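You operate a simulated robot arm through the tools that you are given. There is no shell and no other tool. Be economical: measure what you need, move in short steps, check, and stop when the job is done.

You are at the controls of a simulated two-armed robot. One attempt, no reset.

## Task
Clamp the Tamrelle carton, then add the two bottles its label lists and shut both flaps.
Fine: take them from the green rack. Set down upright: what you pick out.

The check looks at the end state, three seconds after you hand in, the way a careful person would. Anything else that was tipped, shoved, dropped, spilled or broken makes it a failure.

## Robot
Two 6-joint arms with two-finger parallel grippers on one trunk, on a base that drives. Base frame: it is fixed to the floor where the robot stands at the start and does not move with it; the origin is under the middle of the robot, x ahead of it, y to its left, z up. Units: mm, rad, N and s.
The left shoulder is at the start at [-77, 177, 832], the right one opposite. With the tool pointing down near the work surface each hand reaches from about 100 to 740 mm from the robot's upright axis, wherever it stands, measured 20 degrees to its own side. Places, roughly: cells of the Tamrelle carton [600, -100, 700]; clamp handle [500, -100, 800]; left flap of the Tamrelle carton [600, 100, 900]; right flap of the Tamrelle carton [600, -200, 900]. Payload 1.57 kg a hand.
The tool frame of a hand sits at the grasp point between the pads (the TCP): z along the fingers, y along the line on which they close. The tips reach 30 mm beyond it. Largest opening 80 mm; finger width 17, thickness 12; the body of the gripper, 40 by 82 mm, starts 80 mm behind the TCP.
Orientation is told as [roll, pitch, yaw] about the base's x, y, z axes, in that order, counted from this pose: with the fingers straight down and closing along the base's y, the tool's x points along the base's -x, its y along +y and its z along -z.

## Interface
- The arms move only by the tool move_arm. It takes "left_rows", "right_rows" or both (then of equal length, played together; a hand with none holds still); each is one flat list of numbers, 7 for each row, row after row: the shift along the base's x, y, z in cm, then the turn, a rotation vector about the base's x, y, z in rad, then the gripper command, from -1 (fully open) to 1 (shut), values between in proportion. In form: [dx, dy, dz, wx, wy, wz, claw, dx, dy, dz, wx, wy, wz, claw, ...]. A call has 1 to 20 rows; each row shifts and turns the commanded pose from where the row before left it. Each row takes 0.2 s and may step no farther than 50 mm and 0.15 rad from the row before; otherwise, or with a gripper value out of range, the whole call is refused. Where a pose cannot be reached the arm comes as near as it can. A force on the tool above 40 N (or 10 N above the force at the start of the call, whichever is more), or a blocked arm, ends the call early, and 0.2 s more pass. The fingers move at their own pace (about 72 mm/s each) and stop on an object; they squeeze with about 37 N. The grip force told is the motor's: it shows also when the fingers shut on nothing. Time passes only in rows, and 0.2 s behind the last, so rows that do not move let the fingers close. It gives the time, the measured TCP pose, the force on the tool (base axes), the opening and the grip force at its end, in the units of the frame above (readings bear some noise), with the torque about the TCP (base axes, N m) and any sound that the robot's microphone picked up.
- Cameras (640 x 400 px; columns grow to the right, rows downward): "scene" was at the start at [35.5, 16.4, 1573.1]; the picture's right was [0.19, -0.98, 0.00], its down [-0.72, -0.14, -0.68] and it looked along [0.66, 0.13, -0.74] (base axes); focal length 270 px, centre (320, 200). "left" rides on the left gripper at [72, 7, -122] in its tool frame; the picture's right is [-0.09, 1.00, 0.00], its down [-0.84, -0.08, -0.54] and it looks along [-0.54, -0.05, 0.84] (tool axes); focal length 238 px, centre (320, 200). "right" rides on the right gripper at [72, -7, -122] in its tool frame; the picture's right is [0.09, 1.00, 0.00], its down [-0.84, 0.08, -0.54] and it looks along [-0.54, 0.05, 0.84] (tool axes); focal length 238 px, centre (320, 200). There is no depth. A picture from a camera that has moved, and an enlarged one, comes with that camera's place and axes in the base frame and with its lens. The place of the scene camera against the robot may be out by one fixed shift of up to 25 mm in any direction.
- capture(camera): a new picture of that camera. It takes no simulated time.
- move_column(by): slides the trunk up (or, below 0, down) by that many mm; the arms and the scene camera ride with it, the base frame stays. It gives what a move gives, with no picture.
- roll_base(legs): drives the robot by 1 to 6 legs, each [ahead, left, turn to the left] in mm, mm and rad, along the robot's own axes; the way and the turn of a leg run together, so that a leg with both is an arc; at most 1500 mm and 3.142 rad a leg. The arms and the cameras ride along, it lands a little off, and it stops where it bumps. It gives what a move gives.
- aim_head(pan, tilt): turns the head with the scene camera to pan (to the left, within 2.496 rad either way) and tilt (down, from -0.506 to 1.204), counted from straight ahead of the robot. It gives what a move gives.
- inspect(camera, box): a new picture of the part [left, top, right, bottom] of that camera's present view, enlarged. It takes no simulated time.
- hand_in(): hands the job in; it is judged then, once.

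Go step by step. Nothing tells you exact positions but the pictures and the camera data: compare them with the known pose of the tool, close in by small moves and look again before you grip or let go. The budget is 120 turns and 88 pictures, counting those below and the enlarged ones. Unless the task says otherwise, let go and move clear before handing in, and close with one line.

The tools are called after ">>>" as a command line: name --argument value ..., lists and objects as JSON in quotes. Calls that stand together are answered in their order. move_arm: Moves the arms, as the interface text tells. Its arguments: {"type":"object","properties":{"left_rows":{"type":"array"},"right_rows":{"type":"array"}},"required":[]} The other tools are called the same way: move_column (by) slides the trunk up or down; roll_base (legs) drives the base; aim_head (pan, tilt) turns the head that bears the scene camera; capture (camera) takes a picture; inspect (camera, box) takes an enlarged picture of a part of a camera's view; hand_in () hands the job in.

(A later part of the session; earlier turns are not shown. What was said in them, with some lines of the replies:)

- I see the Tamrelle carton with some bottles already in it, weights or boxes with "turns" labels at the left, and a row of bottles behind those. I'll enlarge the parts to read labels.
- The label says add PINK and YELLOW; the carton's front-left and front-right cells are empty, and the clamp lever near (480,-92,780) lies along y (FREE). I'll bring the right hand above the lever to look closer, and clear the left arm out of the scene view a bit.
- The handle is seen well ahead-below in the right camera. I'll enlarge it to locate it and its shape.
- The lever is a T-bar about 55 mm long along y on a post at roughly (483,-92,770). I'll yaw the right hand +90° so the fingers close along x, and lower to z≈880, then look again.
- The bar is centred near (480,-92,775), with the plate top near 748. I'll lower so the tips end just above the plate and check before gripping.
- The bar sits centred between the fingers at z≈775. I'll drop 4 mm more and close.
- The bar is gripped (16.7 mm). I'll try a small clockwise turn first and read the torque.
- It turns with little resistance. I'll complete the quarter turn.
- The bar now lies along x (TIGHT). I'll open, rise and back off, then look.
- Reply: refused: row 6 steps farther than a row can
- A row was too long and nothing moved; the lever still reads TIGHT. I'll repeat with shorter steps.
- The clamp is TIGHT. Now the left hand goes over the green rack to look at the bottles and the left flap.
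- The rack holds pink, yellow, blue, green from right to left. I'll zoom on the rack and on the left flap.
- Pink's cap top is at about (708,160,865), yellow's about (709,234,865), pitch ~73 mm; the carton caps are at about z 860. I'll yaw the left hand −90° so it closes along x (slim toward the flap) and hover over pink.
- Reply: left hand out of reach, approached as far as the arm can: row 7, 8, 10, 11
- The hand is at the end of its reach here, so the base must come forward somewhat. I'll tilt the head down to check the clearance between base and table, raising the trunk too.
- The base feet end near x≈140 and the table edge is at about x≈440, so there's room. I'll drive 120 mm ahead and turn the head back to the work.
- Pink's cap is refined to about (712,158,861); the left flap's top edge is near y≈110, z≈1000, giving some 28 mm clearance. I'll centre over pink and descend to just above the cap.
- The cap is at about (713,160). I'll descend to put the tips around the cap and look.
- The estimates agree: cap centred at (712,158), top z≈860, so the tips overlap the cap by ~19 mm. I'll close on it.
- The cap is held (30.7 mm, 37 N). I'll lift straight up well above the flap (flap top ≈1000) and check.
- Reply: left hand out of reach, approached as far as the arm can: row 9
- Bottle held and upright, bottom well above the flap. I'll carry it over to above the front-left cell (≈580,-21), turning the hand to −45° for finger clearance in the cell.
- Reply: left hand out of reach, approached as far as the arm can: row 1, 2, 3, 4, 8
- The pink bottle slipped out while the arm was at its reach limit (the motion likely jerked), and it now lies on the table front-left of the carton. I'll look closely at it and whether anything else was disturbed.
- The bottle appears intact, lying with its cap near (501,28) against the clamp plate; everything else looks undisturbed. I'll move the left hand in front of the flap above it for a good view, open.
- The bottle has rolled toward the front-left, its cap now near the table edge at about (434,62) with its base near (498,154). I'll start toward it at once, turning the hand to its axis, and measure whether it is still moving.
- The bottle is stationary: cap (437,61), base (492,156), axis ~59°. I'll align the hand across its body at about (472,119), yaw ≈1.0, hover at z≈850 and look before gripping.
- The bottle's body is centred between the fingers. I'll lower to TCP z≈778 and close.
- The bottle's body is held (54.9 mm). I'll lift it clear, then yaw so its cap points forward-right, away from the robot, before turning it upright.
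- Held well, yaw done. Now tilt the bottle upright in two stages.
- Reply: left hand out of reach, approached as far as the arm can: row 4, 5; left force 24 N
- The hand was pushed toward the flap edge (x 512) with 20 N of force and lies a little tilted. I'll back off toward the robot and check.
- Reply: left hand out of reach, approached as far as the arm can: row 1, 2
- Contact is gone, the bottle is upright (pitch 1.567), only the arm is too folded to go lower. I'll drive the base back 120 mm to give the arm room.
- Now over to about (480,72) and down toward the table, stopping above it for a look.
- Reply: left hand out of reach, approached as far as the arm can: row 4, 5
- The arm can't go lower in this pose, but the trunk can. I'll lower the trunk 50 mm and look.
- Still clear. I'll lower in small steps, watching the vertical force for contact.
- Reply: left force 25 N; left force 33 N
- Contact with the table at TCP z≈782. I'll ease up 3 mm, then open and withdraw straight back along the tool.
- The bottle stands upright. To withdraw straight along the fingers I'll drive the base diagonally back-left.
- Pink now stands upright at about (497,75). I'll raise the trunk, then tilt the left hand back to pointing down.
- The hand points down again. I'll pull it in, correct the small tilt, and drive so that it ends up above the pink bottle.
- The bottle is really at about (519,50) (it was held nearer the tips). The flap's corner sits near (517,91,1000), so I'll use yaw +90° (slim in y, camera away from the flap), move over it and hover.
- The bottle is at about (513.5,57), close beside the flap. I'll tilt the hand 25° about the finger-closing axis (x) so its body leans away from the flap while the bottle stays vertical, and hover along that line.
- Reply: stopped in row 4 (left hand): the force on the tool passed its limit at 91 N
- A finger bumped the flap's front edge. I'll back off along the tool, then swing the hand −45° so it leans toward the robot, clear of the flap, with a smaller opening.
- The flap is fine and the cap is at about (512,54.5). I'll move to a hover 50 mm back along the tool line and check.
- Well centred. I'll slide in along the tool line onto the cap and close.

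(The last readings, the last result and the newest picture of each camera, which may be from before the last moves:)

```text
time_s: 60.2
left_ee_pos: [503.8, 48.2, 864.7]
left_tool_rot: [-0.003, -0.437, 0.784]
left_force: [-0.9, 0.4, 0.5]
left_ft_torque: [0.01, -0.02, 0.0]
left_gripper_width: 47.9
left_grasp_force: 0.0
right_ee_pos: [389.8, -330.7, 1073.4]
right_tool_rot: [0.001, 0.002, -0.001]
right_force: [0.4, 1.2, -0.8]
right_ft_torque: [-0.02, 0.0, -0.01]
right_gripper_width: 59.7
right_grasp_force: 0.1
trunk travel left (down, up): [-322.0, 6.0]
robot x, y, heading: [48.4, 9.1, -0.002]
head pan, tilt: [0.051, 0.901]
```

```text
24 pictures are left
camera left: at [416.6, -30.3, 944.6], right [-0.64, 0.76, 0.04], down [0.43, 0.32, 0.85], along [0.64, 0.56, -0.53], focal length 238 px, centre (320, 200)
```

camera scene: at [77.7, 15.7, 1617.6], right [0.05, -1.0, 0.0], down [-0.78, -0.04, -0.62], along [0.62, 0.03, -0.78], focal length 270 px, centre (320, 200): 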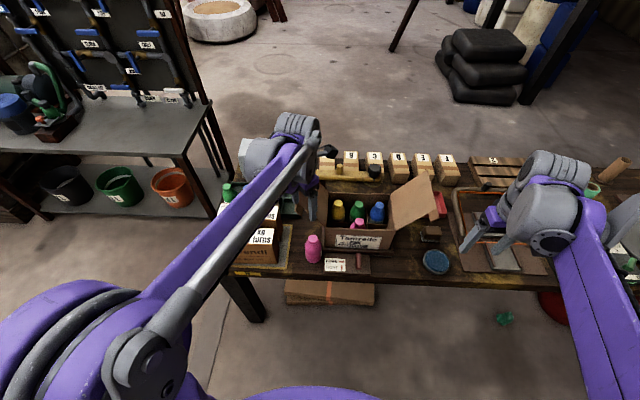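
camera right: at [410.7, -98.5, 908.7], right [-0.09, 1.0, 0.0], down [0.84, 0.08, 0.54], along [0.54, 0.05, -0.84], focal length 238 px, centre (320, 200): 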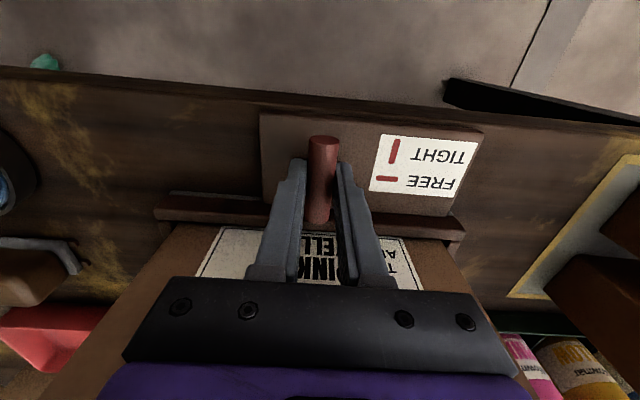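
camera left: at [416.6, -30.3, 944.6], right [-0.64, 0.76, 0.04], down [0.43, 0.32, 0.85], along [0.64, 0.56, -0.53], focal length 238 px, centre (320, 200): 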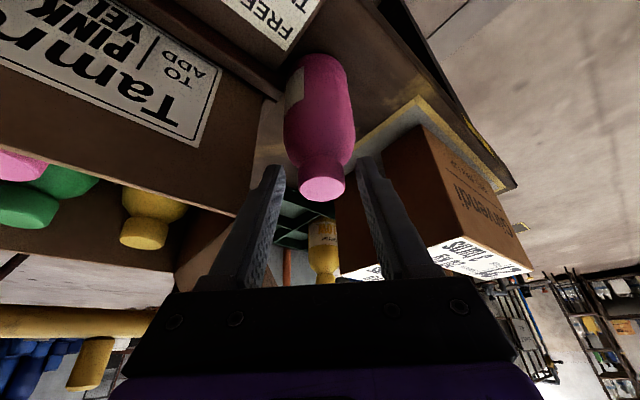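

The cap is between the tips. Closing.

>>> move_arm --left_rows '[0, 0, 0, 0, 0, 0, 0.3, 0, 0, 0, 0, 0, 0, 1, 0, 0, 0, 0, 0, 0, 1, 0, 0, 0, 0, 0, 0, 1, 0, 0, 1, 0, 0, 0, 1, 0, 0, 2, 0, 0, 0, 1]'

>>> capture --camera "left"

```text
time_s: 61.6
left_ee_pos: [503.6, 47.6, 894.1]
left_tool_rot: [-0.005, -0.44, 0.782]
left_force: [0.0, 0.3, -3.1]
left_ft_torque: [-0.02, 0.02, 0.01]
left_gripper_width: 30.8
left_grasp_force: 36.9
right_ee_pos: [387.2, -331.9, 1074.7]
right_tool_rot: [0.0, -0.001, 0.0]
right_force: [0.1, 0.0, 0.2]
right_ft_torque: [-0.01, -0.01, 0.02]
right_gripper_width: 60.0
right_grasp_force: 0.0
trunk travel left (down, up): [-322.0, 6.0]
robot x, y, heading: [46.3, 8.4, -0.003]
head pan, tilt: [0.051, 0.901]
```

```text
23 pictures are left
camera left: at [415.9, -30.3, 974.7], right [-0.64, 0.77, 0.04], down [0.43, 0.32, 0.85], along [0.64, 0.56, -0.53], focal length 238 px, centre (320, 200)
```

left: 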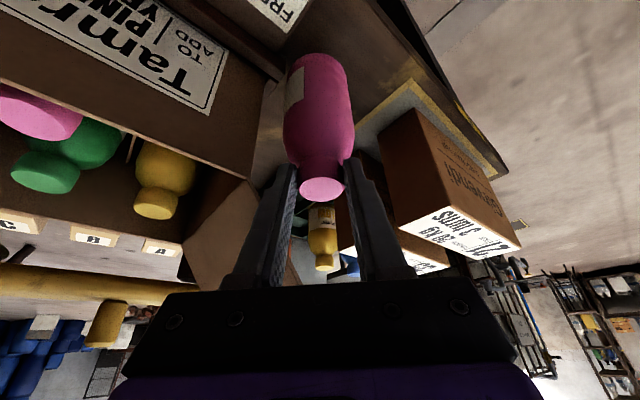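

Held and upright. I'll lift it, shift right in front of the carton, then forward over the front-left cell.

>>> move_arm --left_rows '[-0.3, -1.2, 3.5, 0, 0, 0, 1, -0.3, -1.2, 3.5, 0, 0, 0, 1, -0.3, -1.2, 3.5, 0, 0, 0, 1, -0.3, -1.2, 3.5, 0, 0, 0, 1, 0, -1.3, 0, 0, 0, 0, 1, 0, -1.3, 0, 0, 0, 0, 1, 2, 0, 0, 0, 0, 0, 1, 2, 0, 0, 0, 0, 0, 1, 2, 0, 0, 0, 0, 0, 1, 1.5, 0, 0, 0, 0, 0, 1, 0.8, 0, 0, 0, 0, 0, 1]'

>>> capture --camera "left"

>>> inspect --camera "scene" --box '[270, 130, 460, 270]'

```text
time_s: 64.0
left_ee_pos: [575.3, -25.7, 1034.9]
left_tool_rot: [-0.004, -0.439, 0.783]
left_force: [0.0, -0.6, -2.5]
left_ft_torque: [-0.08, 0.04, 0.0]
left_gripper_width: 31.0
left_grasp_force: 37.3
right_ee_pos: [388.0, -332.1, 1073.9]
right_tool_rot: [0.0, 0.001, 0.0]
right_force: [0.1, 0.2, -0.7]
right_ft_torque: [0.0, 0.01, 0.01]
right_gripper_width: 60.0
right_grasp_force: 0.0
trunk travel left (down, up): [-322.0, 6.0]
robot x, y, heading: [50.7, 10.1, -0.001]
head pan, tilt: [0.051, 0.901]
```

```text
22 pictures are left
camera left: at [487.4, -104.6, 1115.3], right [-0.64, 0.77, 0.04], down [0.43, 0.32, 0.85], along [0.64, 0.56, -0.53], focal length 238 px, centre (320, 200)
```

left: 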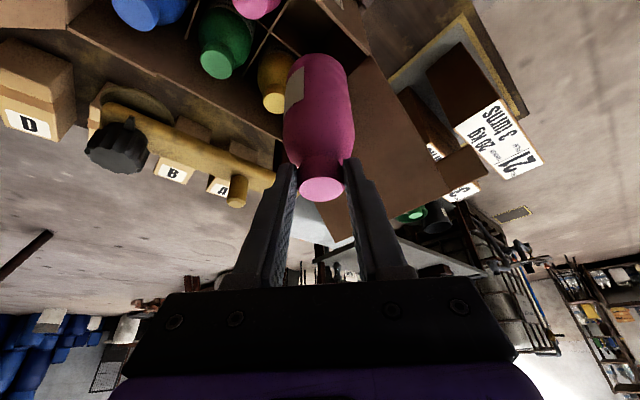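

```text
2.86 times, centred on (365, 200) of scene
camera zoom: at [79.4, 15.3, 1617.8], right [0.05, -1.0, 0.0], down [-0.78, -0.04, -0.62], along [0.62, 0.03, -0.78], focal length 771 px, centre (191, 200)
```

zoom: 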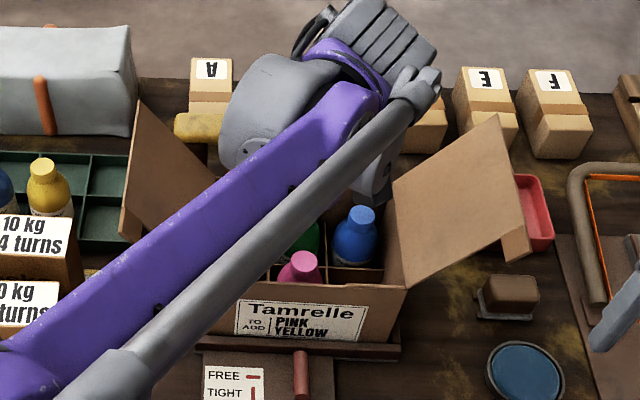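

The bottle is exactly over the cell (≈581,-22). I'll nudge 4 mm back for finger clearance from the front wall, and lower most of the way.

>>> move_arm --left_rows '[0.4, 0, -2, 0, 0, 0, 1, 0, 0, -3, 0, 0, 0, 1, 0, 0, -3, 0, 0, 0, 1, 0, 0, -3, 0, 0, 0, 1, 0, 0, -2.5, 0, 0, 0, 1]'

>>> capture --camera "left"

```text
time_s: 65.2
left_ee_pos: [579.3, -26.4, 900.4]
left_tool_rot: [-0.004, -0.438, 0.783]
left_force: [-3.8, 0.3, -3.0]
left_ft_torque: [-0.02, 0.38, -0.01]
left_gripper_width: 30.7
left_grasp_force: 36.6
right_ee_pos: [388.2, -331.0, 1073.0]
right_tool_rot: [0.0, 0.0, -0.001]
right_force: [-0.2, 0.0, 0.0]
right_ft_torque: [0.01, 0.02, 0.0]
right_gripper_width: 59.9
right_grasp_force: 0.0
trunk travel left (down, up): [-322.0, 6.0]
robot x, y, heading: [45.4, 12.1, 0.002]
head pan, tilt: [0.051, 0.901]
```

```text
20 pictures are left
camera left: at [491.6, -104.8, 979.9], right [-0.64, 0.76, 0.04], down [0.43, 0.32, 0.85], along [0.64, 0.56, -0.53], focal length 238 px, centre (320, 200)
```

left: 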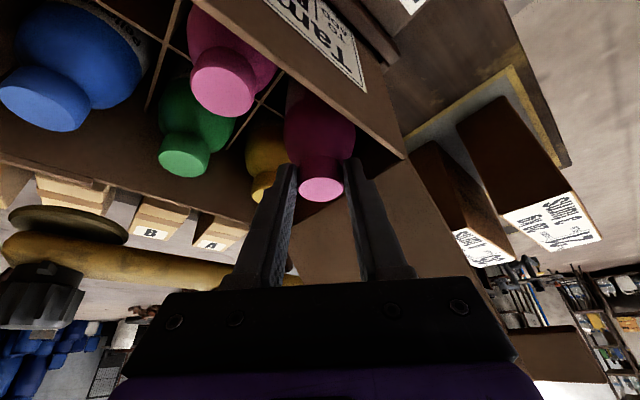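

It's inside the cell, lightly touching the rear divider. I'll shift 2 mm forward and lower gently to the floor.

>>> move_arm --left_rows '[-0.2, 0, -0.8, 0, 0, 0, 1, -0.1, 0, -0.8, 0, 0, 0, 1, 0, 0, -0.7, 0, 0, 0, 1, 0, 0, -0.4, 0, 0, 0, 1]'

>>> move_arm --left_rows '[0, 0, -0.3, 0, 0, 0, 1]'

```text
time_s: 66.2
left_ee_pos: [575.8, -25.7, 875.3]
left_tool_rot: [-0.004, -0.44, 0.784]
left_force: [-1.4, -1.0, 13.0]
left_ft_torque: [-0.23, -0.22, -0.02]
left_gripper_width: 31.0
left_grasp_force: 36.7
right_ee_pos: [388.2, -331.5, 1074.1]
right_tool_rot: [0.001, -0.002, 0.001]
right_force: [0.1, -0.8, 0.4]
right_ft_torque: [0.02, -0.01, -0.03]
right_gripper_width: 60.0
right_grasp_force: 0.0
trunk travel left (down, up): [-322.0, 6.0]
robot x, y, heading: [51.3, 14.0, 0.001]
head pan, tilt: [0.051, 0.901]
```

```text
time_s: 66.6
left_ee_pos: [574.4, -23.9, 874.3]
left_tool_rot: [-0.008, -0.445, 0.786]
left_force: [-2.7, 2.2, 36.3]
left_ft_torque: [0.37, -0.26, 0.03]
left_gripper_width: 30.8
left_grasp_force: 37.3
right_ee_pos: [386.1, -330.5, 1076.1]
right_tool_rot: [0.0, -0.004, -0.001]
right_force: [0.4, 0.5, 0.1]
right_ft_torque: [-0.03, 0.02, 0.0]
right_gripper_width: 60.1
right_grasp_force: 0.1
trunk travel left (down, up): [-322.0, 6.0]
robot x, y, heading: [47.9, 11.4, -0.004]
head pan, tilt: [0.051, 0.901]
```

Seated at TCP z≈875. I'll ease off, open a little and look before withdrawing.

>>> move_arm --left_rows '[0.1, -0.1, 0.3, 0, 0, 0, 1, 0, 0, 0, 0, 0, 0, 0.05, 0, 0, 0, 0, 0, 0, 0.05, 0, 0, 0.5, 0, 0, 0, 0.05]'

>>> capture --camera "left"

```text
time_s: 67.6
left_ee_pos: [576.0, -26.9, 877.9]
left_tool_rot: [-0.003, -0.437, 0.783]
left_force: [0.1, 0.8, -0.3]
left_ft_torque: [0.01, 0.02, -0.03]
left_gripper_width: 38.1
left_grasp_force: 0.1
right_ee_pos: [388.3, -331.6, 1073.3]
right_tool_rot: [0.0, 0.0, 0.0]
right_force: [-0.2, -0.5, 0.3]
right_ft_torque: [0.01, 0.01, 0.01]
right_gripper_width: 60.0
right_grasp_force: 0.1
trunk travel left (down, up): [-322.0, 6.0]
robot x, y, heading: [46.7, 8.3, -0.001]
head pan, tilt: [0.051, 0.901]
```

```text
19 pictures are left
camera left: at [488.4, -105.8, 957.4], right [-0.64, 0.76, 0.04], down [0.43, 0.32, 0.85], along [0.64, 0.56, -0.53], focal length 238 px, centre (320, 200)
```

left: 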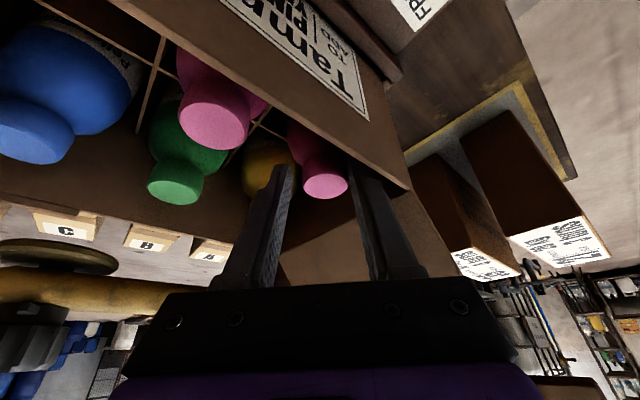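

Pink is released in its cell, standing like its neighbours. I'll rise, un-tilt, and route back around the front of the flap toward the yellow bottle.

>>> move_arm --left_rows '[0, 0, 3, 0, 0, 0, 0.05, 0, 0, 4, 0, 0, 0, 0.05, 0, 0, 4, 0, 0, 0, 0.05, 0, 0, 4, -0.103, 0.103, 0, -0.2, -2, 0, 2, -0.103, 0.103, 0, -0.2, -3, 0, 0, -0.103, 0.103, 0, -0.2, -3, 0, 0, 0, 0, 0, -0.2, -3, 0, 0, 0, 0, 0, -0.2, -2, 2, 0, 0, 0, 0, -0.2, 0, 4.5, 0, 0, 0, 0, -0.2, 0, 4.5, 0, 0, 0, 0, -0.2, 0, 4.5, 0, 0, 0, 0, -0.2, 0, 4.5, 0, 0, 0, 0, -0.2]'

>>> roll_base --legs '[[75, 0, 0]]'

>>> capture --camera "scene"

```text
time_s: 70.4
left_ee_pos: [446.6, 174.8, 1048.6]
left_tool_rot: [-0.005, -0.002, 0.784]
left_force: [0.7, -0.2, 0.5]
left_ft_torque: [0.02, 0.01, 0.02]
left_gripper_width: 48.1
left_grasp_force: 0.1
right_ee_pos: [389.6, -331.4, 1073.1]
right_tool_rot: [-0.001, 0.0, 0.001]
right_force: [-0.3, 0.0, 0.0]
right_ft_torque: [0.01, -0.04, 0.0]
right_gripper_width: 60.0
right_grasp_force: 0.0
trunk travel left (down, up): [-322.0, 6.0]
robot x, y, heading: [47.0, 8.6, -0.005]
head pan, tilt: [0.051, 0.901]
```

```text
time_s: 71.4
left_ee_pos: [519.8, 173.4, 1048.1]
left_tool_rot: [-0.002, 0.0, 0.784]
left_force: [0.2, 0.3, -0.4]
left_ft_torque: [-0.01, 0.0, -0.01]
left_gripper_width: 48.1
left_grasp_force: 0.0
right_ee_pos: [460.6, -330.0, 1073.0]
right_tool_rot: [0.0, 0.0, 0.001]
right_force: [0.4, 0.7, 0.3]
right_ft_torque: [0.02, -0.01, 0.01]
right_gripper_width: 60.0
right_grasp_force: 0.0
trunk travel left (down, up): [-322.0, 6.0]
robot x, y, heading: [123.5, 14.3, -0.006]
head pan, tilt: [0.051, 0.901]
```

```text
18 pictures are left
camera scene: at [151.9, 15.5, 1617.5], right [0.05, -1.0, 0.0], down [-0.78, -0.04, -0.62], along [0.62, 0.03, -0.78], focal length 270 px, centre (320, 200)
```

scene: 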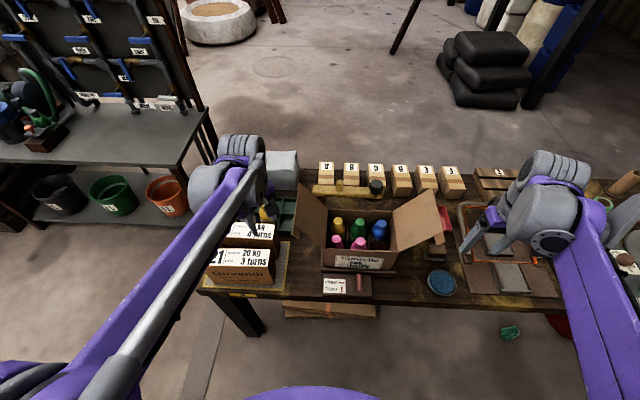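

All good; two pinks stand in the front row. Now over to the yellow bottle (≈710,234) at z≈930.

>>> move_arm --left_rows '[3.2, 1.5, 0, 0, 0, 0, -0.3, 3.2, 1.5, 0, 0, 0, 0, -0.3, 3.2, 1.5, 0, 0, 0, 0, -0.3, 3.2, 1.5, 0, 0, 0, 0, -0.3, 3.2, 0, -2, 0, 0, 0, -0.3, 3, 0, -3, 0, 0, 0, -0.3, 0, 0, -3.5, 0, 0, 0, -0.3, 0, 0, -3.5, 0, 0, 0, -0.3]'

>>> capture --camera "left"

```text
time_s: 73.2
left_ee_pos: [709.8, 232.7, 926.3]
left_tool_rot: [-0.003, -0.001, 0.786]
left_force: [-0.4, -0.1, -0.5]
left_ft_torque: [0.0, 0.02, -0.01]
left_gripper_width: 52.3
left_grasp_force: 0.0
right_ee_pos: [463.5, -330.4, 1074.2]
right_tool_rot: [0.0, 0.001, 0.001]
right_force: [-0.7, -0.2, -0.5]
right_ft_torque: [0.02, 0.0, -0.04]
right_gripper_width: 59.8
right_grasp_force: 0.2
trunk travel left (down, up): [-322.0, 6.0]
robot x, y, heading: [123.6, 7.3, -0.001]
head pan, tilt: [0.051, 0.901]
```

```text
17 pictures are left
camera left: at [654.9, 186.2, 1048.2], right [-0.64, 0.77, 0.0], down [0.64, 0.54, 0.54], along [0.42, 0.34, -0.84], focal length 238 px, centre (320, 200)
```

left: 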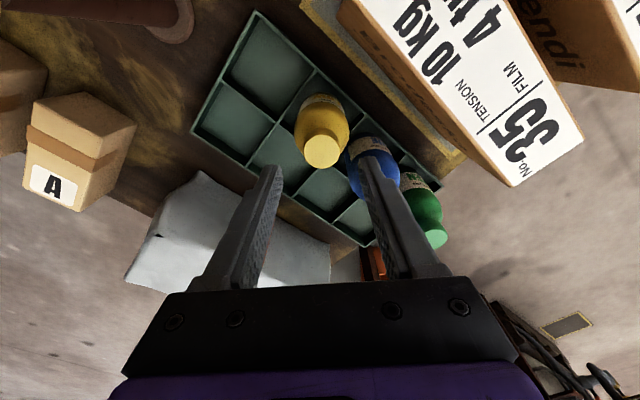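

Centred on yellow's cap (709,231.5). Descend and grip, then check the width.

>>> move_arm --left_rows '[0, -0.1, -3, 0, 0, 0, -0.3, 0, 0, -2.8, 0, 0, 0, -0.3, 0, 0, 0, 0, 0, 0, 0.3, 0, 0, 0, 0, 0, 0, 1, 0, 0, 0, 0, 0, 0, 1, 0, 0, 0, 0, 0, 0, 1]'

```text
time_s: 74.6
left_ee_pos: [709.0, 233.0, 870.4]
left_tool_rot: [-0.003, -0.001, 0.785]
left_force: [-0.2, 0.2, 0.4]
left_ft_torque: [-0.01, -0.01, 0.02]
left_gripper_width: 30.7
left_grasp_force: 37.1
right_ee_pos: [463.3, -330.7, 1072.6]
right_tool_rot: [-0.001, 0.0, -0.001]
right_force: [-0.4, 0.3, -0.1]
right_ft_torque: [0.02, -0.03, -0.05]
right_gripper_width: 60.0
right_grasp_force: 0.0
trunk travel left (down, up): [-322.0, 6.0]
robot x, y, heading: [124.7, 10.6, 0.0]
head pan, tilt: [0.051, 0.901]
```

Gripped at 30.7 mm. Lift to z≈1060, checking along the way.

>>> move_arm --left_rows '[0, 0, 1, 0, 0, 0, 1, 0, 0, 2, 0, 0, 0, 1, 0, 0, 3, 0, 0, 0, 1, 0, 0, 3, 0, 0, 0, 1, 0, 0, 3, 0, 0, 0, 1, -1, 0, 3, 0, 0, 0, 1, -2, 0, 2, 0, 0, 0, 1, -2, 0, 2, 0, 0, 0, 1]'

```text
time_s: 76.4
left_ee_pos: [660.0, 232.2, 1060.2]
left_tool_rot: [-0.005, -0.003, 0.786]
left_force: [-0.3, 0.5, -2.3]
left_ft_torque: [0.01, -0.01, -0.01]
left_gripper_width: 30.8
left_grasp_force: 36.6
right_ee_pos: [461.7, -330.7, 1072.4]
right_tool_rot: [-0.002, -0.002, 0.001]
right_force: [-0.3, 1.2, -0.2]
right_ft_torque: [-0.01, -0.01, 0.01]
right_gripper_width: 60.1
right_grasp_force: 0.2
trunk travel left (down, up): [-322.0, 6.0]
robot x, y, heading: [124.8, 11.1, 0.001]
head pan, tilt: [0.051, 0.901]
```

Held firmly. Now back over the boxes to x≈455, then right across the front; the right hand moves aside simultaneously.

>>> move_arm --left_rows '[-2.5, 0, 0, 0, 0, 0, 1, -2.5, 0, 0, 0, 0, 0, 1, -2.5, 0, 0, 0, 0, 0, 1, -2.5, 0, 0, 0, 0, 0, 1, -2.5, 0, 0, 0, 0, 0, 1, -2.5, 0, 0, 0, 0, 0, 1, -2.5, 0, 0, 0, 0, 0, 1, -2.5, 0, 0, 0, 0, 0, 1, 0, -2.5, 0, 0, 0, 0, 1, 0, -2.5, 0, 0, 0, 0, 1, 0, -2.5, 0, 0, 0, 0, 1, 0, -2.5, 0, 0, 0, 0, 1, 0, -2.5, 0, 0, 0, 0, 1, 0, -2.5, 0, 0, 0, 0, 1, 0, -2.5, 0, 0, 0, 0, 1]' --right_rows '[-1, -1, 1, 0, 0, 0, -0.5, -1, -1, 1, 0, 0, 0, -0.5, -1, -1, 1, 0, 0, 0, -0.5, -1, -1, 1, 0, 0, 0, -0.5, -1, -1, 0, 0, 0, 0, -0.5, -1, -1, 0, 0, 0, 0, -0.5, -1, -1, 0, 0, 0, 0, -0.5, -1, -1, 0, 0, 0, 0, -0.5, 0, 0, 0, 0, 0, 0, -0.5, 0, 0, 0, 0, 0, 0, -0.5, 0, 0, 0, 0, 0, 0, -0.5, 0, 0, 0, 0, 0, 0, -0.5, 0, 0, 0, 0, 0, 0, -0.5, 0, 0, 0, 0, 0, 0, -0.5, 0, 0, 0, 0, 0, 0, -0.5]'

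```text
time_s: 79.6
left_ee_pos: [460.7, 56.7, 1059.8]
left_tool_rot: [-0.003, -0.005, 0.787]
left_force: [0.3, -1.1, -2.6]
left_ft_torque: [0.02, -0.02, -0.02]
left_gripper_width: 30.7
left_grasp_force: 37.2
right_ee_pos: [383.2, -411.3, 1111.2]
right_tool_rot: [-0.001, 0.001, 0.001]
right_force: [-0.7, 0.0, 0.5]
right_ft_torque: [0.03, 0.03, 0.0]
right_gripper_width: 59.8
right_grasp_force: 0.0
trunk travel left (down, up): [-322.0, 6.0]
robot x, y, heading: [125.5, 11.0, 0.003]
head pan, tilt: [0.051, 0.901]
```

>>> move_arm --left_rows '[0, -2.5, 0, 0, 0, 0, 1, 0, -2.5, 0, 0, 0, 0, 1, 0, -2.5, 0, 0, 0, 0, 1, 0, -2.5, 0, 0, 0, 0, 1, 0, -2.5, 0, 0, 0, 0, 1, 0.8, -2.5, 0, 0, 0, 0, 1, 1.5, -2.5, 0, 0, 0, 0, 1, 2, -2.5, 0, 0, 0, 0, 1, 2, -2.3, 0, 0, 0, 0, 1, 2, 0, 0, 0, 0, 0, 1, 2, 0, 0, 0, 0, 0, 1, 2, 0, 0, 0, 0, 0, 1]'

>>> capture --camera "left"

>>> inspect --camera "scene" --box '[270, 140, 460, 280]'

```text
time_s: 82.2
left_ee_pos: [585.0, -165.6, 1059.3]
left_tool_rot: [-0.003, -0.001, 0.787]
left_force: [-0.5, 0.6, -3.0]
left_ft_torque: [-0.02, 0.0, -0.03]
left_gripper_width: 30.7
left_grasp_force: 36.9
right_ee_pos: [383.4, -411.4, 1111.5]
right_tool_rot: [0.0, 0.0, 0.0]
right_force: [-0.1, -0.3, 0.5]
right_ft_torque: [0.01, 0.0, 0.01]
right_gripper_width: 60.2
right_grasp_force: 0.1
trunk travel left (down, up): [-322.0, 6.0]
robot x, y, heading: [121.2, 12.9, -0.002]
head pan, tilt: [0.051, 0.901]
```

```text
16 pictures are left
camera left: at [529.1, -212.9, 1181.5], right [-0.64, 0.77, 0.0], down [0.64, 0.54, 0.54], along [0.42, 0.34, -0.84], focal length 238 px, centre (320, 200)
```

left: 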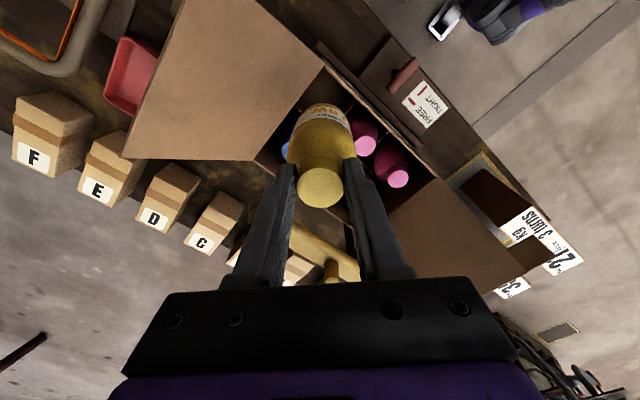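

```text
2.86 times, centred on (365, 210) of scene
camera zoom: at [153.8, 15.2, 1617.8], right [0.05, -1.0, 0.0], down [-0.78, -0.04, -0.62], along [0.62, 0.03, -0.78], focal length 771 px, centre (191, 171)
```

zoom: 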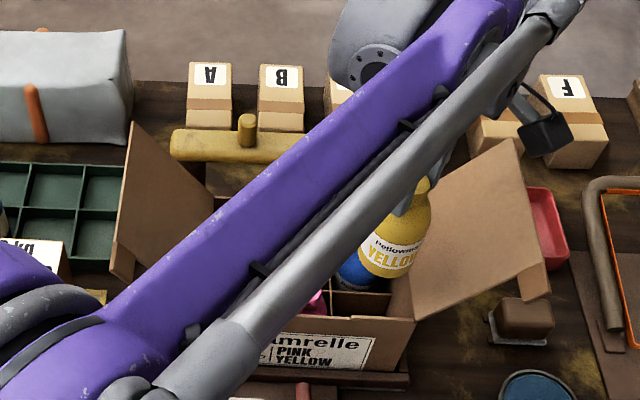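

Aligned with the front-right cell (≈581,-166; the row spacing checks out). Lower most of the way.

>>> move_arm --left_rows '[-0.2, 0, -3, 0, 0, 0, 1, 0, 0, -3, 0, 0, 0, 1, 0, 0, -3, 0, 0, 0, 1, 0, 0, -3, 0, 0, 0, 1, 0, 0, -3, 0, 0, 0, 1]'

>>> capture --camera "left"

```text
time_s: 83.4
left_ee_pos: [582.4, -164.7, 910.0]
left_tool_rot: [-0.005, -0.002, 0.785]
left_force: [-0.3, 0.3, -1.9]
left_ft_torque: [-0.01, -0.02, -0.01]
left_gripper_width: 30.7
left_grasp_force: 37.1
right_ee_pos: [383.1, -410.2, 1111.6]
right_tool_rot: [0.0, 0.001, 0.0]
right_force: [0.3, -0.8, -0.4]
right_ft_torque: [0.01, -0.02, 0.0]
right_gripper_width: 60.2
right_grasp_force: 0.0
trunk travel left (down, up): [-322.0, 6.0]
robot x, y, heading: [120.2, 12.3, 0.001]
head pan, tilt: [0.051, 0.901]
```

```text
14 pictures are left
camera left: at [526.6, -212.7, 1030.5], right [-0.64, 0.77, 0.0], down [0.64, 0.54, 0.54], along [0.42, 0.35, -0.84], focal length 238 px, centre (320, 200)
```

left: 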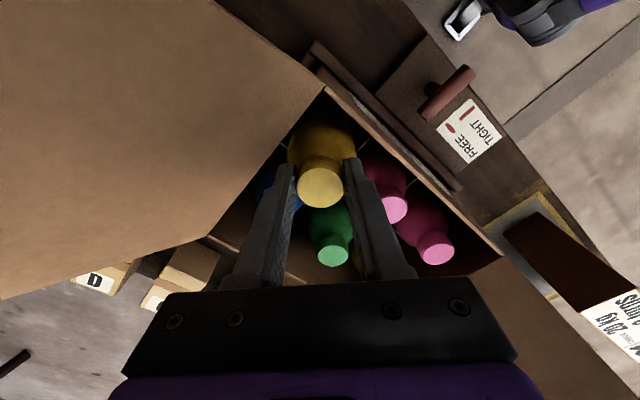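

In the cell with no side force. Lower gently to contact.

>>> move_arm --left_rows '[0, 0, -1, 0, 0, 0, 1, 0, 0, -1, 0, 0, 0, 1, 0, 0, -0.5, 0, 0, 0, 1, 0, 0, -0.3, 0, 0, 0, 1]'

```text
time_s: 84.4
left_ee_pos: [581.2, -165.8, 881.3]
left_tool_rot: [-0.003, -0.003, 0.785]
left_force: [-0.3, 0.7, -2.0]
left_ft_torque: [-0.01, 0.01, -0.01]
left_gripper_width: 30.8
left_grasp_force: 37.4
right_ee_pos: [383.8, -410.8, 1112.8]
right_tool_rot: [-0.001, 0.0, 0.0]
right_force: [-0.5, 0.2, 0.5]
right_ft_torque: [-0.02, -0.01, -0.01]
right_gripper_width: 59.8
right_grasp_force: 0.0
trunk travel left (down, up): [-322.0, 6.0]
robot x, y, heading: [122.2, 12.9, 0.001]
head pan, tilt: [0.051, 0.901]
```

>>> move_arm --left_rows '[0, 0, -0.3, 0, 0, 0, 1, 0, 0, -0.3, 0, 0, 0, 1]'

>>> move_arm --left_rows '[0, 0, -0.3, 0, 0, 0, 1]'

```text
time_s: 85.0
left_ee_pos: [581.7, -165.0, 876.5]
left_tool_rot: [-0.005, -0.002, 0.785]
left_force: [-0.3, -0.7, -3.1]
left_ft_torque: [0.0, -0.01, -0.03]
left_gripper_width: 30.5
left_grasp_force: 36.8
right_ee_pos: [382.3, -411.5, 1111.9]
right_tool_rot: [0.0, 0.0, -0.001]
right_force: [-0.2, 0.7, 0.5]
right_ft_torque: [-0.02, 0.01, -0.01]
right_gripper_width: 59.8
right_grasp_force: 0.1
trunk travel left (down, up): [-322.0, 6.0]
robot x, y, heading: [120.8, 12.0, 0.001]
head pan, tilt: [0.051, 0.901]
```

```text
time_s: 85.4
left_ee_pos: [582.8, -165.8, 873.1]
left_tool_rot: [-0.005, -0.003, 0.785]
left_force: [0.4, 0.3, 3.1]
left_ft_torque: [-0.1, -0.14, 0.01]
left_gripper_width: 30.4
left_grasp_force: 37.4
right_ee_pos: [381.9, -411.6, 1112.7]
right_tool_rot: [0.0, -0.003, -0.002]
right_force: [0.5, 0.1, 0.7]
right_ft_torque: [0.0, -0.01, 0.04]
right_gripper_width: 59.8
right_grasp_force: 0.1
trunk travel left (down, up): [-322.0, 6.0]
robot x, y, heading: [122.8, 12.2, -0.001]
head pan, tilt: [0.051, 0.901]
```

The bottle touches the floor (z 873). Release, rise, and retreat to the front; then look.

>>> move_arm --left_rows '[0, 0, 0, 0, 0, 0, 0.05, 0, 0, 0, 0, 0, 0, 0.05, 0, 0, 1, 0, 0, 0, 0.05, 0, 0, 3, 0, 0, 0, 0.05, 0, 0, 4, 0, 0, 0, 0.05, 0, 0, 4, 0, 0, 0, 0.05, 0, 0, 4, 0, 0, 0, 0.05, -3, 0, 2, 0, 0, 0, 0.05, -3, 0, 0, 0, 0, 0, 0, -3, 2, 0, 0, 0, 0, 0, -3, 4, 0, 0, 0, 0, 0, 0, 4.5, 0, 0, 0, 0, 0, 0, 4.5, 0, 0, 0, 0, 0, 0, 4.5, 0, 0, 0, 0, 0, 0, 4.5, 0, 0, 0, 0, 0]'

>>> inspect --camera "scene" --box '[260, 150, 470, 300]'

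```text
time_s: 88.6
left_ee_pos: [460.5, 75.3, 1053.7]
left_tool_rot: [-0.005, -0.001, 0.783]
left_force: [0.0, 0.2, -0.4]
left_ft_torque: [-0.02, 0.01, 0.0]
left_gripper_width: 40.0
left_grasp_force: 0.0
right_ee_pos: [381.7, -410.7, 1112.7]
right_tool_rot: [-0.001, 0.001, 0.002]
right_force: [-0.1, 0.1, -0.1]
right_ft_torque: [0.0, -0.03, 0.04]
right_gripper_width: 59.9
right_grasp_force: 0.0
trunk travel left (down, up): [-322.0, 6.0]
robot x, y, heading: [124.7, 9.4, 0.004]
head pan, tilt: [0.051, 0.901]
```

```text
2.67 times, centred on (365, 225) of scene
camera zoom: at [152.5, 16.3, 1617.8], right [0.05, -1.0, 0.0], down [-0.78, -0.04, -0.62], along [0.62, 0.03, -0.78], focal length 719 px, centre (200, 133)
```

zoom: 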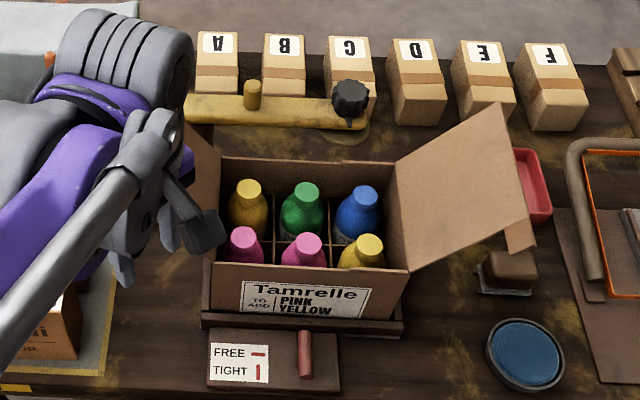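

All six bottles stand in the carton. Next: closing the left flap from outside with closed left fingers. I'll turn the hand to yaw +90° and go to the outer side of the left flap.

>>> move_arm --left_rows '[0, 3, 1, 0, 0, 0.131, 1, 0, 3, 1, 0, 0, 0.131, 1, 0, 2.5, 0, 0, 0, 0.131, 1, 3, 0, 0, 0, 0, 0.131, 1, 3, 0, 0, 0, 0, 0.131, 1, 3, 0, 0, 0, 0, 0.131, 1, 3, 0, 0, 0, 0, 0, 1, 2.5, 0, 0, 0, 0, 0, 1, 0, 0, -3, 0, 0, 0, 1, 0, 0, -3, 0, 0, 0, 1, 0, 0, -2.5, 0, 0, 0, 1]'

>>> capture --camera "left"

>>> inspect --camera "scene" --box '[240, 130, 440, 270]'

```text
time_s: 91.0
left_ee_pos: [608.3, 160.1, 986.5]
left_tool_rot: [-0.003, -0.002, 1.57]
left_force: [-0.4, -0.5, 0.3]
left_ft_torque: [0.02, 0.01, 0.0]
left_gripper_width: 0.0
left_grasp_force: 21.0
right_ee_pos: [382.9, -410.4, 1112.4]
right_tool_rot: [0.001, 0.001, 0.002]
right_force: [0.5, -0.4, -0.2]
right_ft_torque: [-0.01, 0.01, -0.01]
right_gripper_width: 59.8
right_grasp_force: 0.1
trunk travel left (down, up): [-322.0, 6.0]
robot x, y, heading: [119.3, 11.3, 0.001]
head pan, tilt: [0.051, 0.901]
```

```text
12 pictures are left
camera left: at [600.0, 86.7, 1108.8], right [-1.0, 0.09, 0.0], down [0.07, 0.84, 0.54], along [0.05, 0.54, -0.84], focal length 238 px, centre (320, 200)
```

left: 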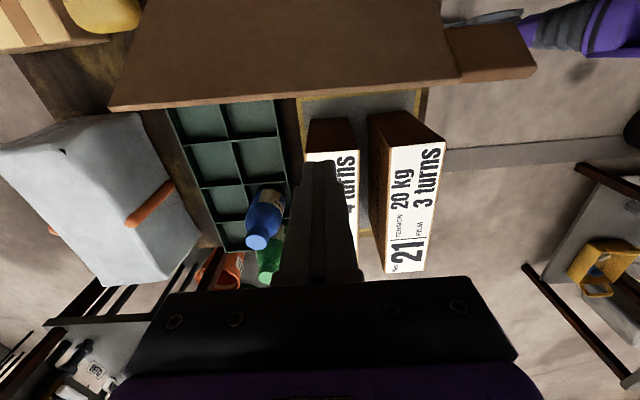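

```text
2.86 times, centred on (340, 200) of scene
camera zoom: at [153.2, 15.5, 1617.8], right [0.05, -1.0, 0.0], down [-0.78, -0.04, -0.62], along [0.62, 0.03, -0.78], focal length 771 px, centre (263, 200)
```

zoom: 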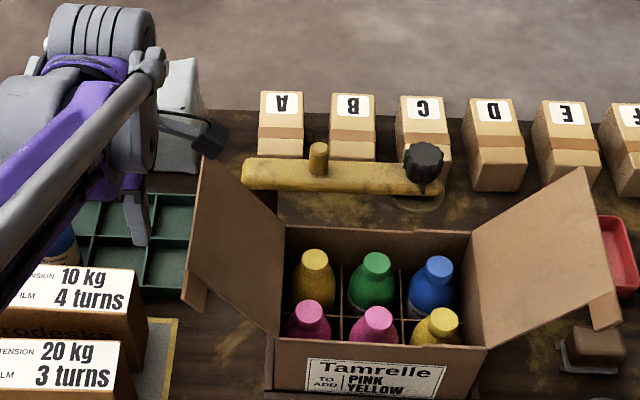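

The flap's outer edge is near y≈104, z≈990; my fingertips are outside at z≈956. I'll drop 2 cm and push it inward toward vertical.

>>> move_arm --left_rows '[0, 0, -2, 0, 0, 0, 1, 0, -2.5, 0, 0, 0, 0, 1, 0, -2.5, 0, 0, 0, 0, 1, 0, -2, 0, 0, 0, 0, 1, 0, -2, 0, 0, 0, 0, 1, 0, -2, 0, 0, 0, 0, 1, 0, -2, 0, 0, 0, 0, 1, 0, -2, 0, 0, 0, 0, 1]'

>>> inspect --camera "scene" --box '[240, 130, 440, 270]'

```text
time_s: 92.8
left_ee_pos: [605.6, 8.4, 968.9]
left_tool_rot: [-0.004, -0.004, 1.571]
left_force: [0.6, 0.3, 1.1]
left_ft_torque: [-0.02, 0.0, -0.01]
left_gripper_width: 0.0
left_grasp_force: 21.5
right_ee_pos: [381.7, -411.1, 1113.1]
right_tool_rot: [0.001, -0.001, -0.001]
right_force: [-0.3, -0.3, -0.3]
right_ft_torque: [0.02, 0.05, 0.01]
right_gripper_width: 60.0
right_grasp_force: 0.1
trunk travel left (down, up): [-322.0, 6.0]
robot x, y, heading: [118.0, 11.5, -0.001]
head pan, tilt: [0.051, 0.901]
```

```text
2.86 times, centred on (340, 200) of scene
camera zoom: at [152.9, 14.9, 1617.8], right [0.05, -1.0, 0.0], down [-0.78, -0.04, -0.62], along [0.62, 0.03, -0.78], focal length 771 px, centre (263, 200)
```

zoom: 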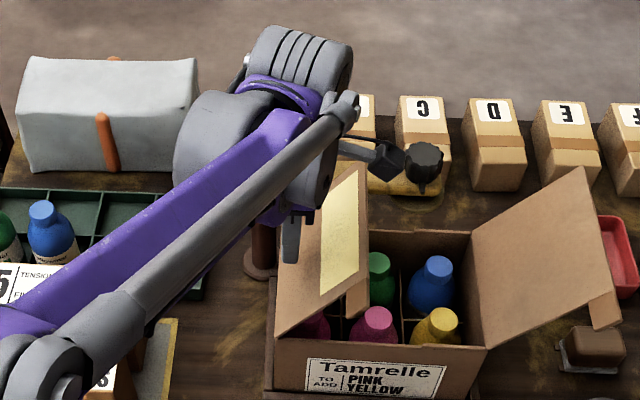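

The flap is past vertical, leaning inward. I'll follow it over on an arc and press it down.

>>> move_arm --left_rows '[0, -2.1, 0.4, 0, 0, 0, 1, 0, -2.1, 0.3, 0, 0, 0, 1, 0, -1.2, -0.8, 0, 0, 0, 1, 0, -1.2, -0.9, 0, 0, 0, 1, 0, -0.9, -1.1, 0, 0, 0, 1, 0, -0.9, -1.2, 0, 0, 0, 1, 0, -0.3, -1, 0, 0, 0, 1, 0, -0.3, -1, 0, 0, 0, 1]'

>>> inspect --camera "scene" --box '[240, 130, 440, 270]'

```text
time_s: 94.6
left_ee_pos: [606.3, -80.3, 914.8]
left_tool_rot: [-0.004, -0.002, 1.571]
left_force: [-0.4, -0.1, 0.1]
left_ft_torque: [-0.01, 0.01, 0.02]
left_gripper_width: 0.0
left_grasp_force: 21.2
right_ee_pos: [382.5, -411.1, 1111.4]
right_tool_rot: [0.001, 0.0, 0.002]
right_force: [-0.4, -1.3, 0.5]
right_ft_torque: [-0.02, 0.0, -0.02]
right_gripper_width: 60.1
right_grasp_force: 0.1
trunk travel left (down, up): [-322.0, 6.0]
robot x, y, heading: [122.7, 7.1, 0.005]
head pan, tilt: [0.051, 0.901]
```

```text
2.86 times, centred on (340, 200) of scene
camera zoom: at [152.9, 15.2, 1617.8], right [0.05, -1.0, 0.0], down [-0.78, -0.04, -0.62], along [0.62, 0.03, -0.78], focal length 771 px, centre (263, 200)
```

zoom: 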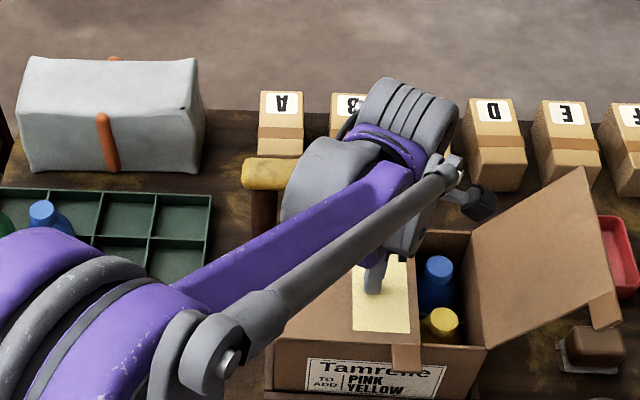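

The left flap lies almost flat. Press down gently until contact.

>>> move_arm --left_rows '[0, 0, -0.6, 0, 0, 0, 1, 0, 0, -0.6, 0, 0, 0, 1, 0, 0, -0.5, 0, 0, 0, 1]'

```text
time_s: 95.3
left_ee_pos: [606.9, -81.1, 909.6]
left_tool_rot: [-0.01, -0.001, 1.572]
left_force: [3.9, -2.4, 20.8]
left_ft_torque: [0.06, -0.03, -0.02]
left_gripper_width: 0.1
left_grasp_force: 21.1
right_ee_pos: [380.3, -411.0, 1114.6]
right_tool_rot: [0.0, -0.004, 0.0]
right_force: [0.0, 0.2, 0.4]
right_ft_torque: [-0.04, 0.01, 0.0]
right_gripper_width: 60.1
right_grasp_force: 0.1
trunk travel left (down, up): [-322.0, 6.0]
robot x, y, heading: [121.5, 11.5, 0.007]
head pan, tilt: [0.051, 0.901]
stopped in row 3 (left hand): the force on the tool passed its limit at 47 N (the readings are from after the stop); the commanded pose is now the measured one
```

The left flap is flat (contact ~875). I'll lift the left hand away and see whether it stays down, while the right hand goes to yaw −90° outside the right flap, fingers closed.

>>> move_arm --left_rows '[0, 0, 1, 0, 0, 0, 1, 0, 0, 3, 0, 0, 0, 1, 0, 0, 4, 0, 0, 0, 1, 0, 0, 4, 0, 0, 0, 1, -3, 0, 3, 0, 0, 0, 1, -4, 1, 0, 0, 0, 0, 1, -4, 2, 0, 0, 0, 0, 1, -3, 3, 0, 0, 0, 0, 1, 0, 4, 0, 0, 0, 0, 1, 0, 4, 0, 0, 0, 0, 1, 0, 4, 0, 0, 0, 0, 1]' --right_rows '[0, 0, 0, 0, 0, -0.1428, 1, 0, 0, 0, 0, 0, -0.1428, 1, 0, 0, 0, 0, 0, -0.1428, 1, 0, 0, 0, 0, 0, -0.1428, 1, 2, 0, 0, 0, 0, -0.1428, 1, 3, 0, -1, 0, 0, -0.1428, 1, 3.5, 0, -1, 0, 0, -0.1428, 1, 3.5, 0, -1, 0, 0, -0.1428, 1, 3.5, 0, -1, 0, 0, -0.1428, 1, 3.5, 0, -1, 0, 0, -0.1428, 1, 3.2, 2, -1, 0, 0, -0.1428, 1]'

>>> capture --camera "scene"

```text
time_s: 97.7
left_ee_pos: [466.5, 99.9, 1054.0]
left_tool_rot: [-0.007, -0.002, 1.57]
left_force: [-0.2, -0.4, -0.3]
left_ft_torque: [-0.03, 0.01, -0.01]
left_gripper_width: 0.0
left_grasp_force: 21.1
right_ee_pos: [606.7, -391.7, 1052.0]
right_tool_rot: [-0.001, -0.001, -1.572]
right_force: [-0.2, -0.3, -0.3]
right_ft_torque: [0.01, 0.03, 0.01]
right_gripper_width: 0.0
right_grasp_force: 20.6
trunk travel left (down, up): [-322.0, 6.0]
robot x, y, heading: [120.9, 10.6, 0.006]
head pan, tilt: [0.051, 0.901]
```

```text
8 pictures are left
camera scene: at [153.5, 16.8, 1617.8], right [0.05, -1.0, 0.0], down [-0.78, -0.04, -0.62], along [0.62, 0.03, -0.78], focal length 270 px, centre (320, 200)
```

scene: 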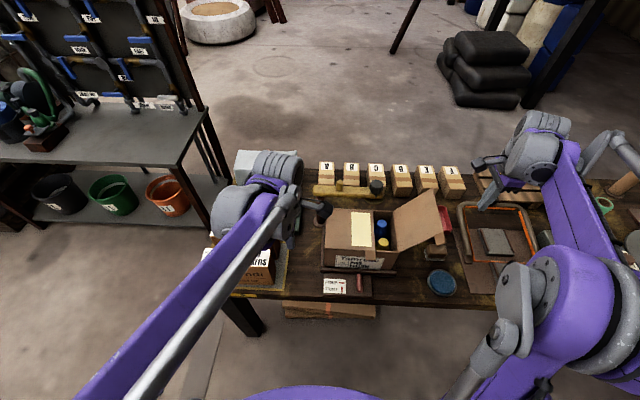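

The left flap stays shut. Check the right hand's view before lowering outside the right flap.

>>> capture --camera "right"

```text
7 pictures are left
camera right: at [600.1, -317.4, 1174.1], right [1.0, 0.09, 0.0], down [0.08, -0.84, 0.54], along [0.05, -0.54, -0.84], focal length 238 px, centre (320, 200)
```

right: 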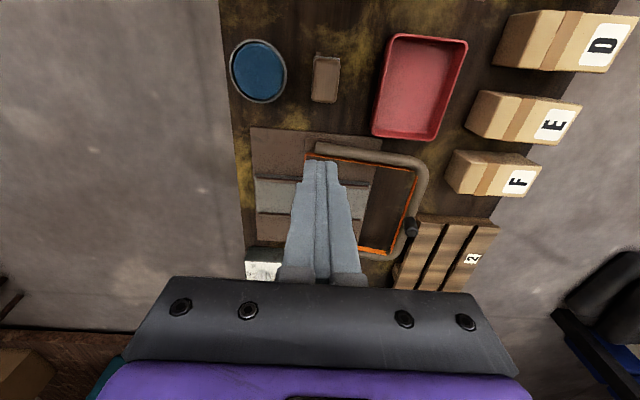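

Only low items lie below, and the flap's edge is inward of y≈−295. Lower to tips at ~937 and push inward past vertical.

>>> move_arm --right_rows '[0, 0, -4.2, 0, 0, 0, 1, 0, 0, -4.3, 0, 0, 0, 1, 0, 2.5, 0, 0, 0, 0, 1, 0, 2.5, 0, 0, 0, 0, 1, 0, 2.5, 0, 0, 0, 0, 1, 0, 2.5, 0, 0, 0, 0, 1, 0, 2, 0, 0, 0, 0, 1, 0, 2, 0, 0, 0, 0, 1, 0, 2, 0, 0, 0, 0, 1, 0, 2, 0, 0, 0, 0, 1, 0, 1.7, 0, 0, 0, 0, 1]'

>>> inspect --camera "scene" --box '[300, 150, 480, 280]'

```text
time_s: 100.1
left_ee_pos: [466.8, 99.6, 1053.8]
left_tool_rot: [-0.006, -0.001, 1.571]
left_force: [-0.2, 1.1, -0.6]
left_ft_torque: [-0.01, 0.01, 0.03]
left_gripper_width: 0.0
left_grasp_force: 21.5
right_ee_pos: [603.8, -193.3, 967.5]
right_tool_rot: [0.002, -0.002, -1.57]
right_force: [-0.7, 0.0, 0.8]
right_ft_torque: [0.02, -0.04, -0.04]
right_gripper_width: 0.2
right_grasp_force: 21.4
trunk travel left (down, up): [-322.0, 6.0]
robot x, y, heading: [121.8, 9.4, 0.002]
head pan, tilt: [0.051, 0.901]
```

```text
3.08 times, centred on (390, 215) of scene
camera zoom: at [152.8, 15.8, 1617.8], right [0.05, -1.0, 0.0], down [-0.78, -0.04, -0.62], along [0.62, 0.03, -0.78], focal length 830 px, centre (105, 154)
```

zoom: 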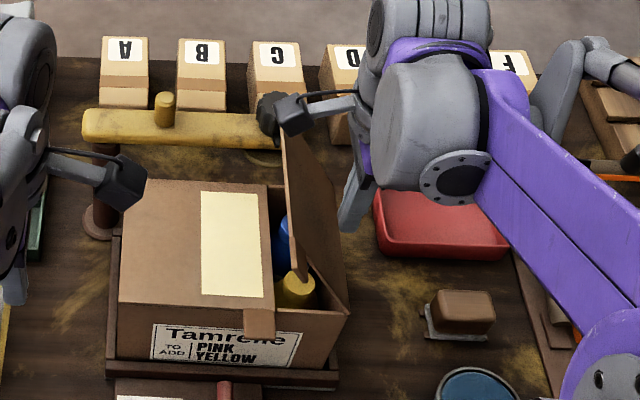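

The right flap leans inward. Follow it over on the mirrored arc.

>>> move_arm --right_rows '[0, 2.1, 0.4, 0, 0, 0, 1, 0, 2.1, 0.3, 0, 0, 0, 1, 0, 1.2, -0.8, 0, 0, 0, 1, 0, 1.2, -0.9, 0, 0, 0, 1, 0, 0.9, -1.1, 0, 0, 0, 1, 0, 0.9, -1.2, 0, 0, 0, 1, 0, 0.3, -1, 0, 0, 0, 1, 0, 0.3, -1, 0, 0, 0, 1]'

>>> inspect --camera "scene" --box '[300, 150, 480, 280]'

```text
time_s: 101.9
left_ee_pos: [466.7, 98.8, 1055.3]
left_tool_rot: [-0.006, -0.003, 1.571]
left_force: [-0.4, 0.9, -0.5]
left_ft_torque: [0.0, 0.01, 0.01]
left_gripper_width: 0.2
left_grasp_force: 20.8
right_ee_pos: [604.1, -103.8, 915.6]
right_tool_rot: [0.002, 0.0, -1.57]
right_force: [1.6, -2.4, 11.5]
right_ft_torque: [-0.1, -0.01, 0.1]
right_gripper_width: 0.0
right_grasp_force: 21.1
trunk travel left (down, up): [-322.0, 6.0]
robot x, y, heading: [125.2, 12.6, 0.001]
head pan, tilt: [0.051, 0.901]
```

```text
3.08 times, centred on (390, 215) of scene
camera zoom: at [151.8, 15.3, 1618.1], right [0.05, -1.0, 0.0], down [-0.78, -0.04, -0.62], along [0.62, 0.03, -0.78], focal length 830 px, centre (105, 154)
```

zoom: 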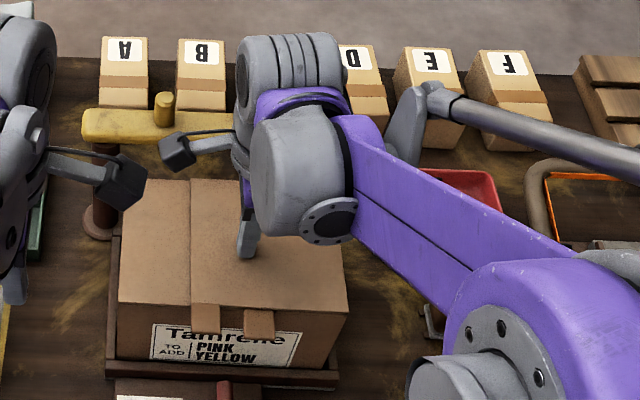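

Both flaps lie flat, right over left. Press a little more to seat it (there's a sticky patch), then lift off.

>>> move_arm --right_rows '[0, 0, -0.2, 0, 0, 0, 1, 0, 0, -0.1, 0, 0, 0, 1, 0, 0, 0, 0, 0, 0, 1]'

>>> move_arm --right_rows '[0, 0, 1, 0, 0, 0, 1, 0, 0, 3, 0, 0, 0, 1, 0, 0, 4, 0, 0, 0, 1, 0, 0, 4, 0, 0, 0, 1, -3, -1, 3, 0, 0, 0, 1, -3, -3, 1, 0, 0, 0, 1, -3, -3, 0, 0, 0, 0, 1, -3, -3, 0, 0, 0, 0, 1, -3, -3, 0, 0, 0, 0, 1, 0, -4, 0, 0, 0, 0, 1, 0, -4, 0, 0, 0, 0, 1, 0, -4, 0, 0, 0, 0, 1]' --left_rows '[0, 0, 0, 0, 0, 0, 1, 0, 0, 0, 0, 0, 0, 1, 0, 0, 0, 0, 0, 0, 1, 0, 0, 0, 0, 0, 0, 1, 0, 0, 0, 0, 0, 0, 1, -2, 3, 0, 0, 0, 0, 1, -2, 3, 0, 0, 0, 0, 1, -2, 3, 0, 0, 0, 0, 1, -2, 3, 0, 0, 0, 0, 1, 0, 3, 0, 0, 0, 0, 1, 0, 3, 0, 0, 0, 0, 1, 0, 0, 0, 0, 0, 0, 1]'

>>> capture --camera "scene"

>>> inspect --camera "scene" --box '[270, 150, 470, 300]'

```text
time_s: 102.4
left_ee_pos: [466.2, 98.8, 1055.5]
left_tool_rot: [-0.009, -0.002, 1.571]
left_force: [0.7, -0.4, -0.4]
left_ft_torque: [-0.01, -0.03, -0.04]
left_gripper_width: 0.0
left_grasp_force: 21.0
right_ee_pos: [603.1, -104.8, 915.1]
right_tool_rot: [0.004, -0.002, -1.57]
right_force: [3.1, -2.1, 34.2]
right_ft_torque: [-0.01, -0.06, 0.1]
right_gripper_width: 0.0
right_grasp_force: 21.3
trunk travel left (down, up): [-322.0, 6.0]
robot x, y, heading: [123.2, 10.9, -0.0]
head pan, tilt: [0.051, 0.901]
stopped in row 2 (right hand): the force on the tool passed its limit at 44 N (the readings are from after the stop); the commanded pose is now the measured one
```

```text
time_s: 105.0
left_ee_pos: [387.6, 276.8, 1055.7]
left_tool_rot: [-0.006, -0.005, 1.57]
left_force: [-0.6, -0.3, -0.7]
left_ft_torque: [0.02, 0.01, -0.01]
left_gripper_width: 0.1
left_grasp_force: 21.3
right_ee_pos: [455.2, -356.8, 1072.5]
right_tool_rot: [0.002, 0.001, -1.57]
right_force: [-0.6, -0.6, 0.0]
right_ft_torque: [-0.02, 0.02, -0.01]
right_gripper_width: 0.0
right_grasp_force: 21.3
trunk travel left (down, up): [-322.0, 6.0]
robot x, y, heading: [117.9, 8.7, -0.005]
head pan, tilt: [0.051, 0.901]
```

```text
4 pictures are left
camera scene: at [152.9, 14.0, 1617.8], right [0.05, -1.0, 0.0], down [-0.78, -0.04, -0.62], along [0.62, 0.03, -0.78], focal length 270 px, centre (320, 200)
```

scene: 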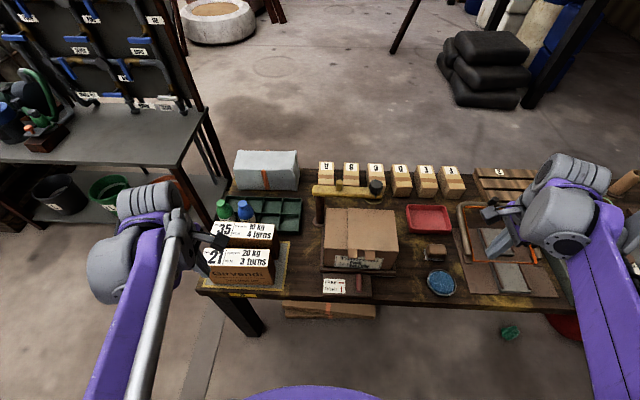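

```text
2.67 times, centred on (370, 225) of scene
camera zoom: at [152.9, 14.0, 1617.8], right [0.05, -1.0, 0.0], down [-0.78, -0.04, -0.62], along [0.62, 0.03, -0.78], focal length 719 px, centre (187, 133)
```

zoom: 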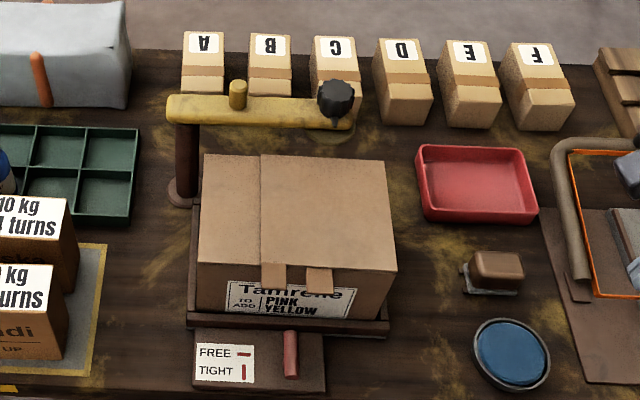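

The carton is clamped (TIGHT) and filled, both flaps lie shut, and both hands are clear. Nothing else looks moved, so I'm handing in.

>>> hand_in

```text
The job is handed in.
```

The Tamrelle carton is clamped, pink and yellow from the green rack are standing in it, and both flaps are shut. I dropped the pink bottle once on the way: it fell onto the table and rolled, and I stood it upright again before placing it; it looked undamaged.
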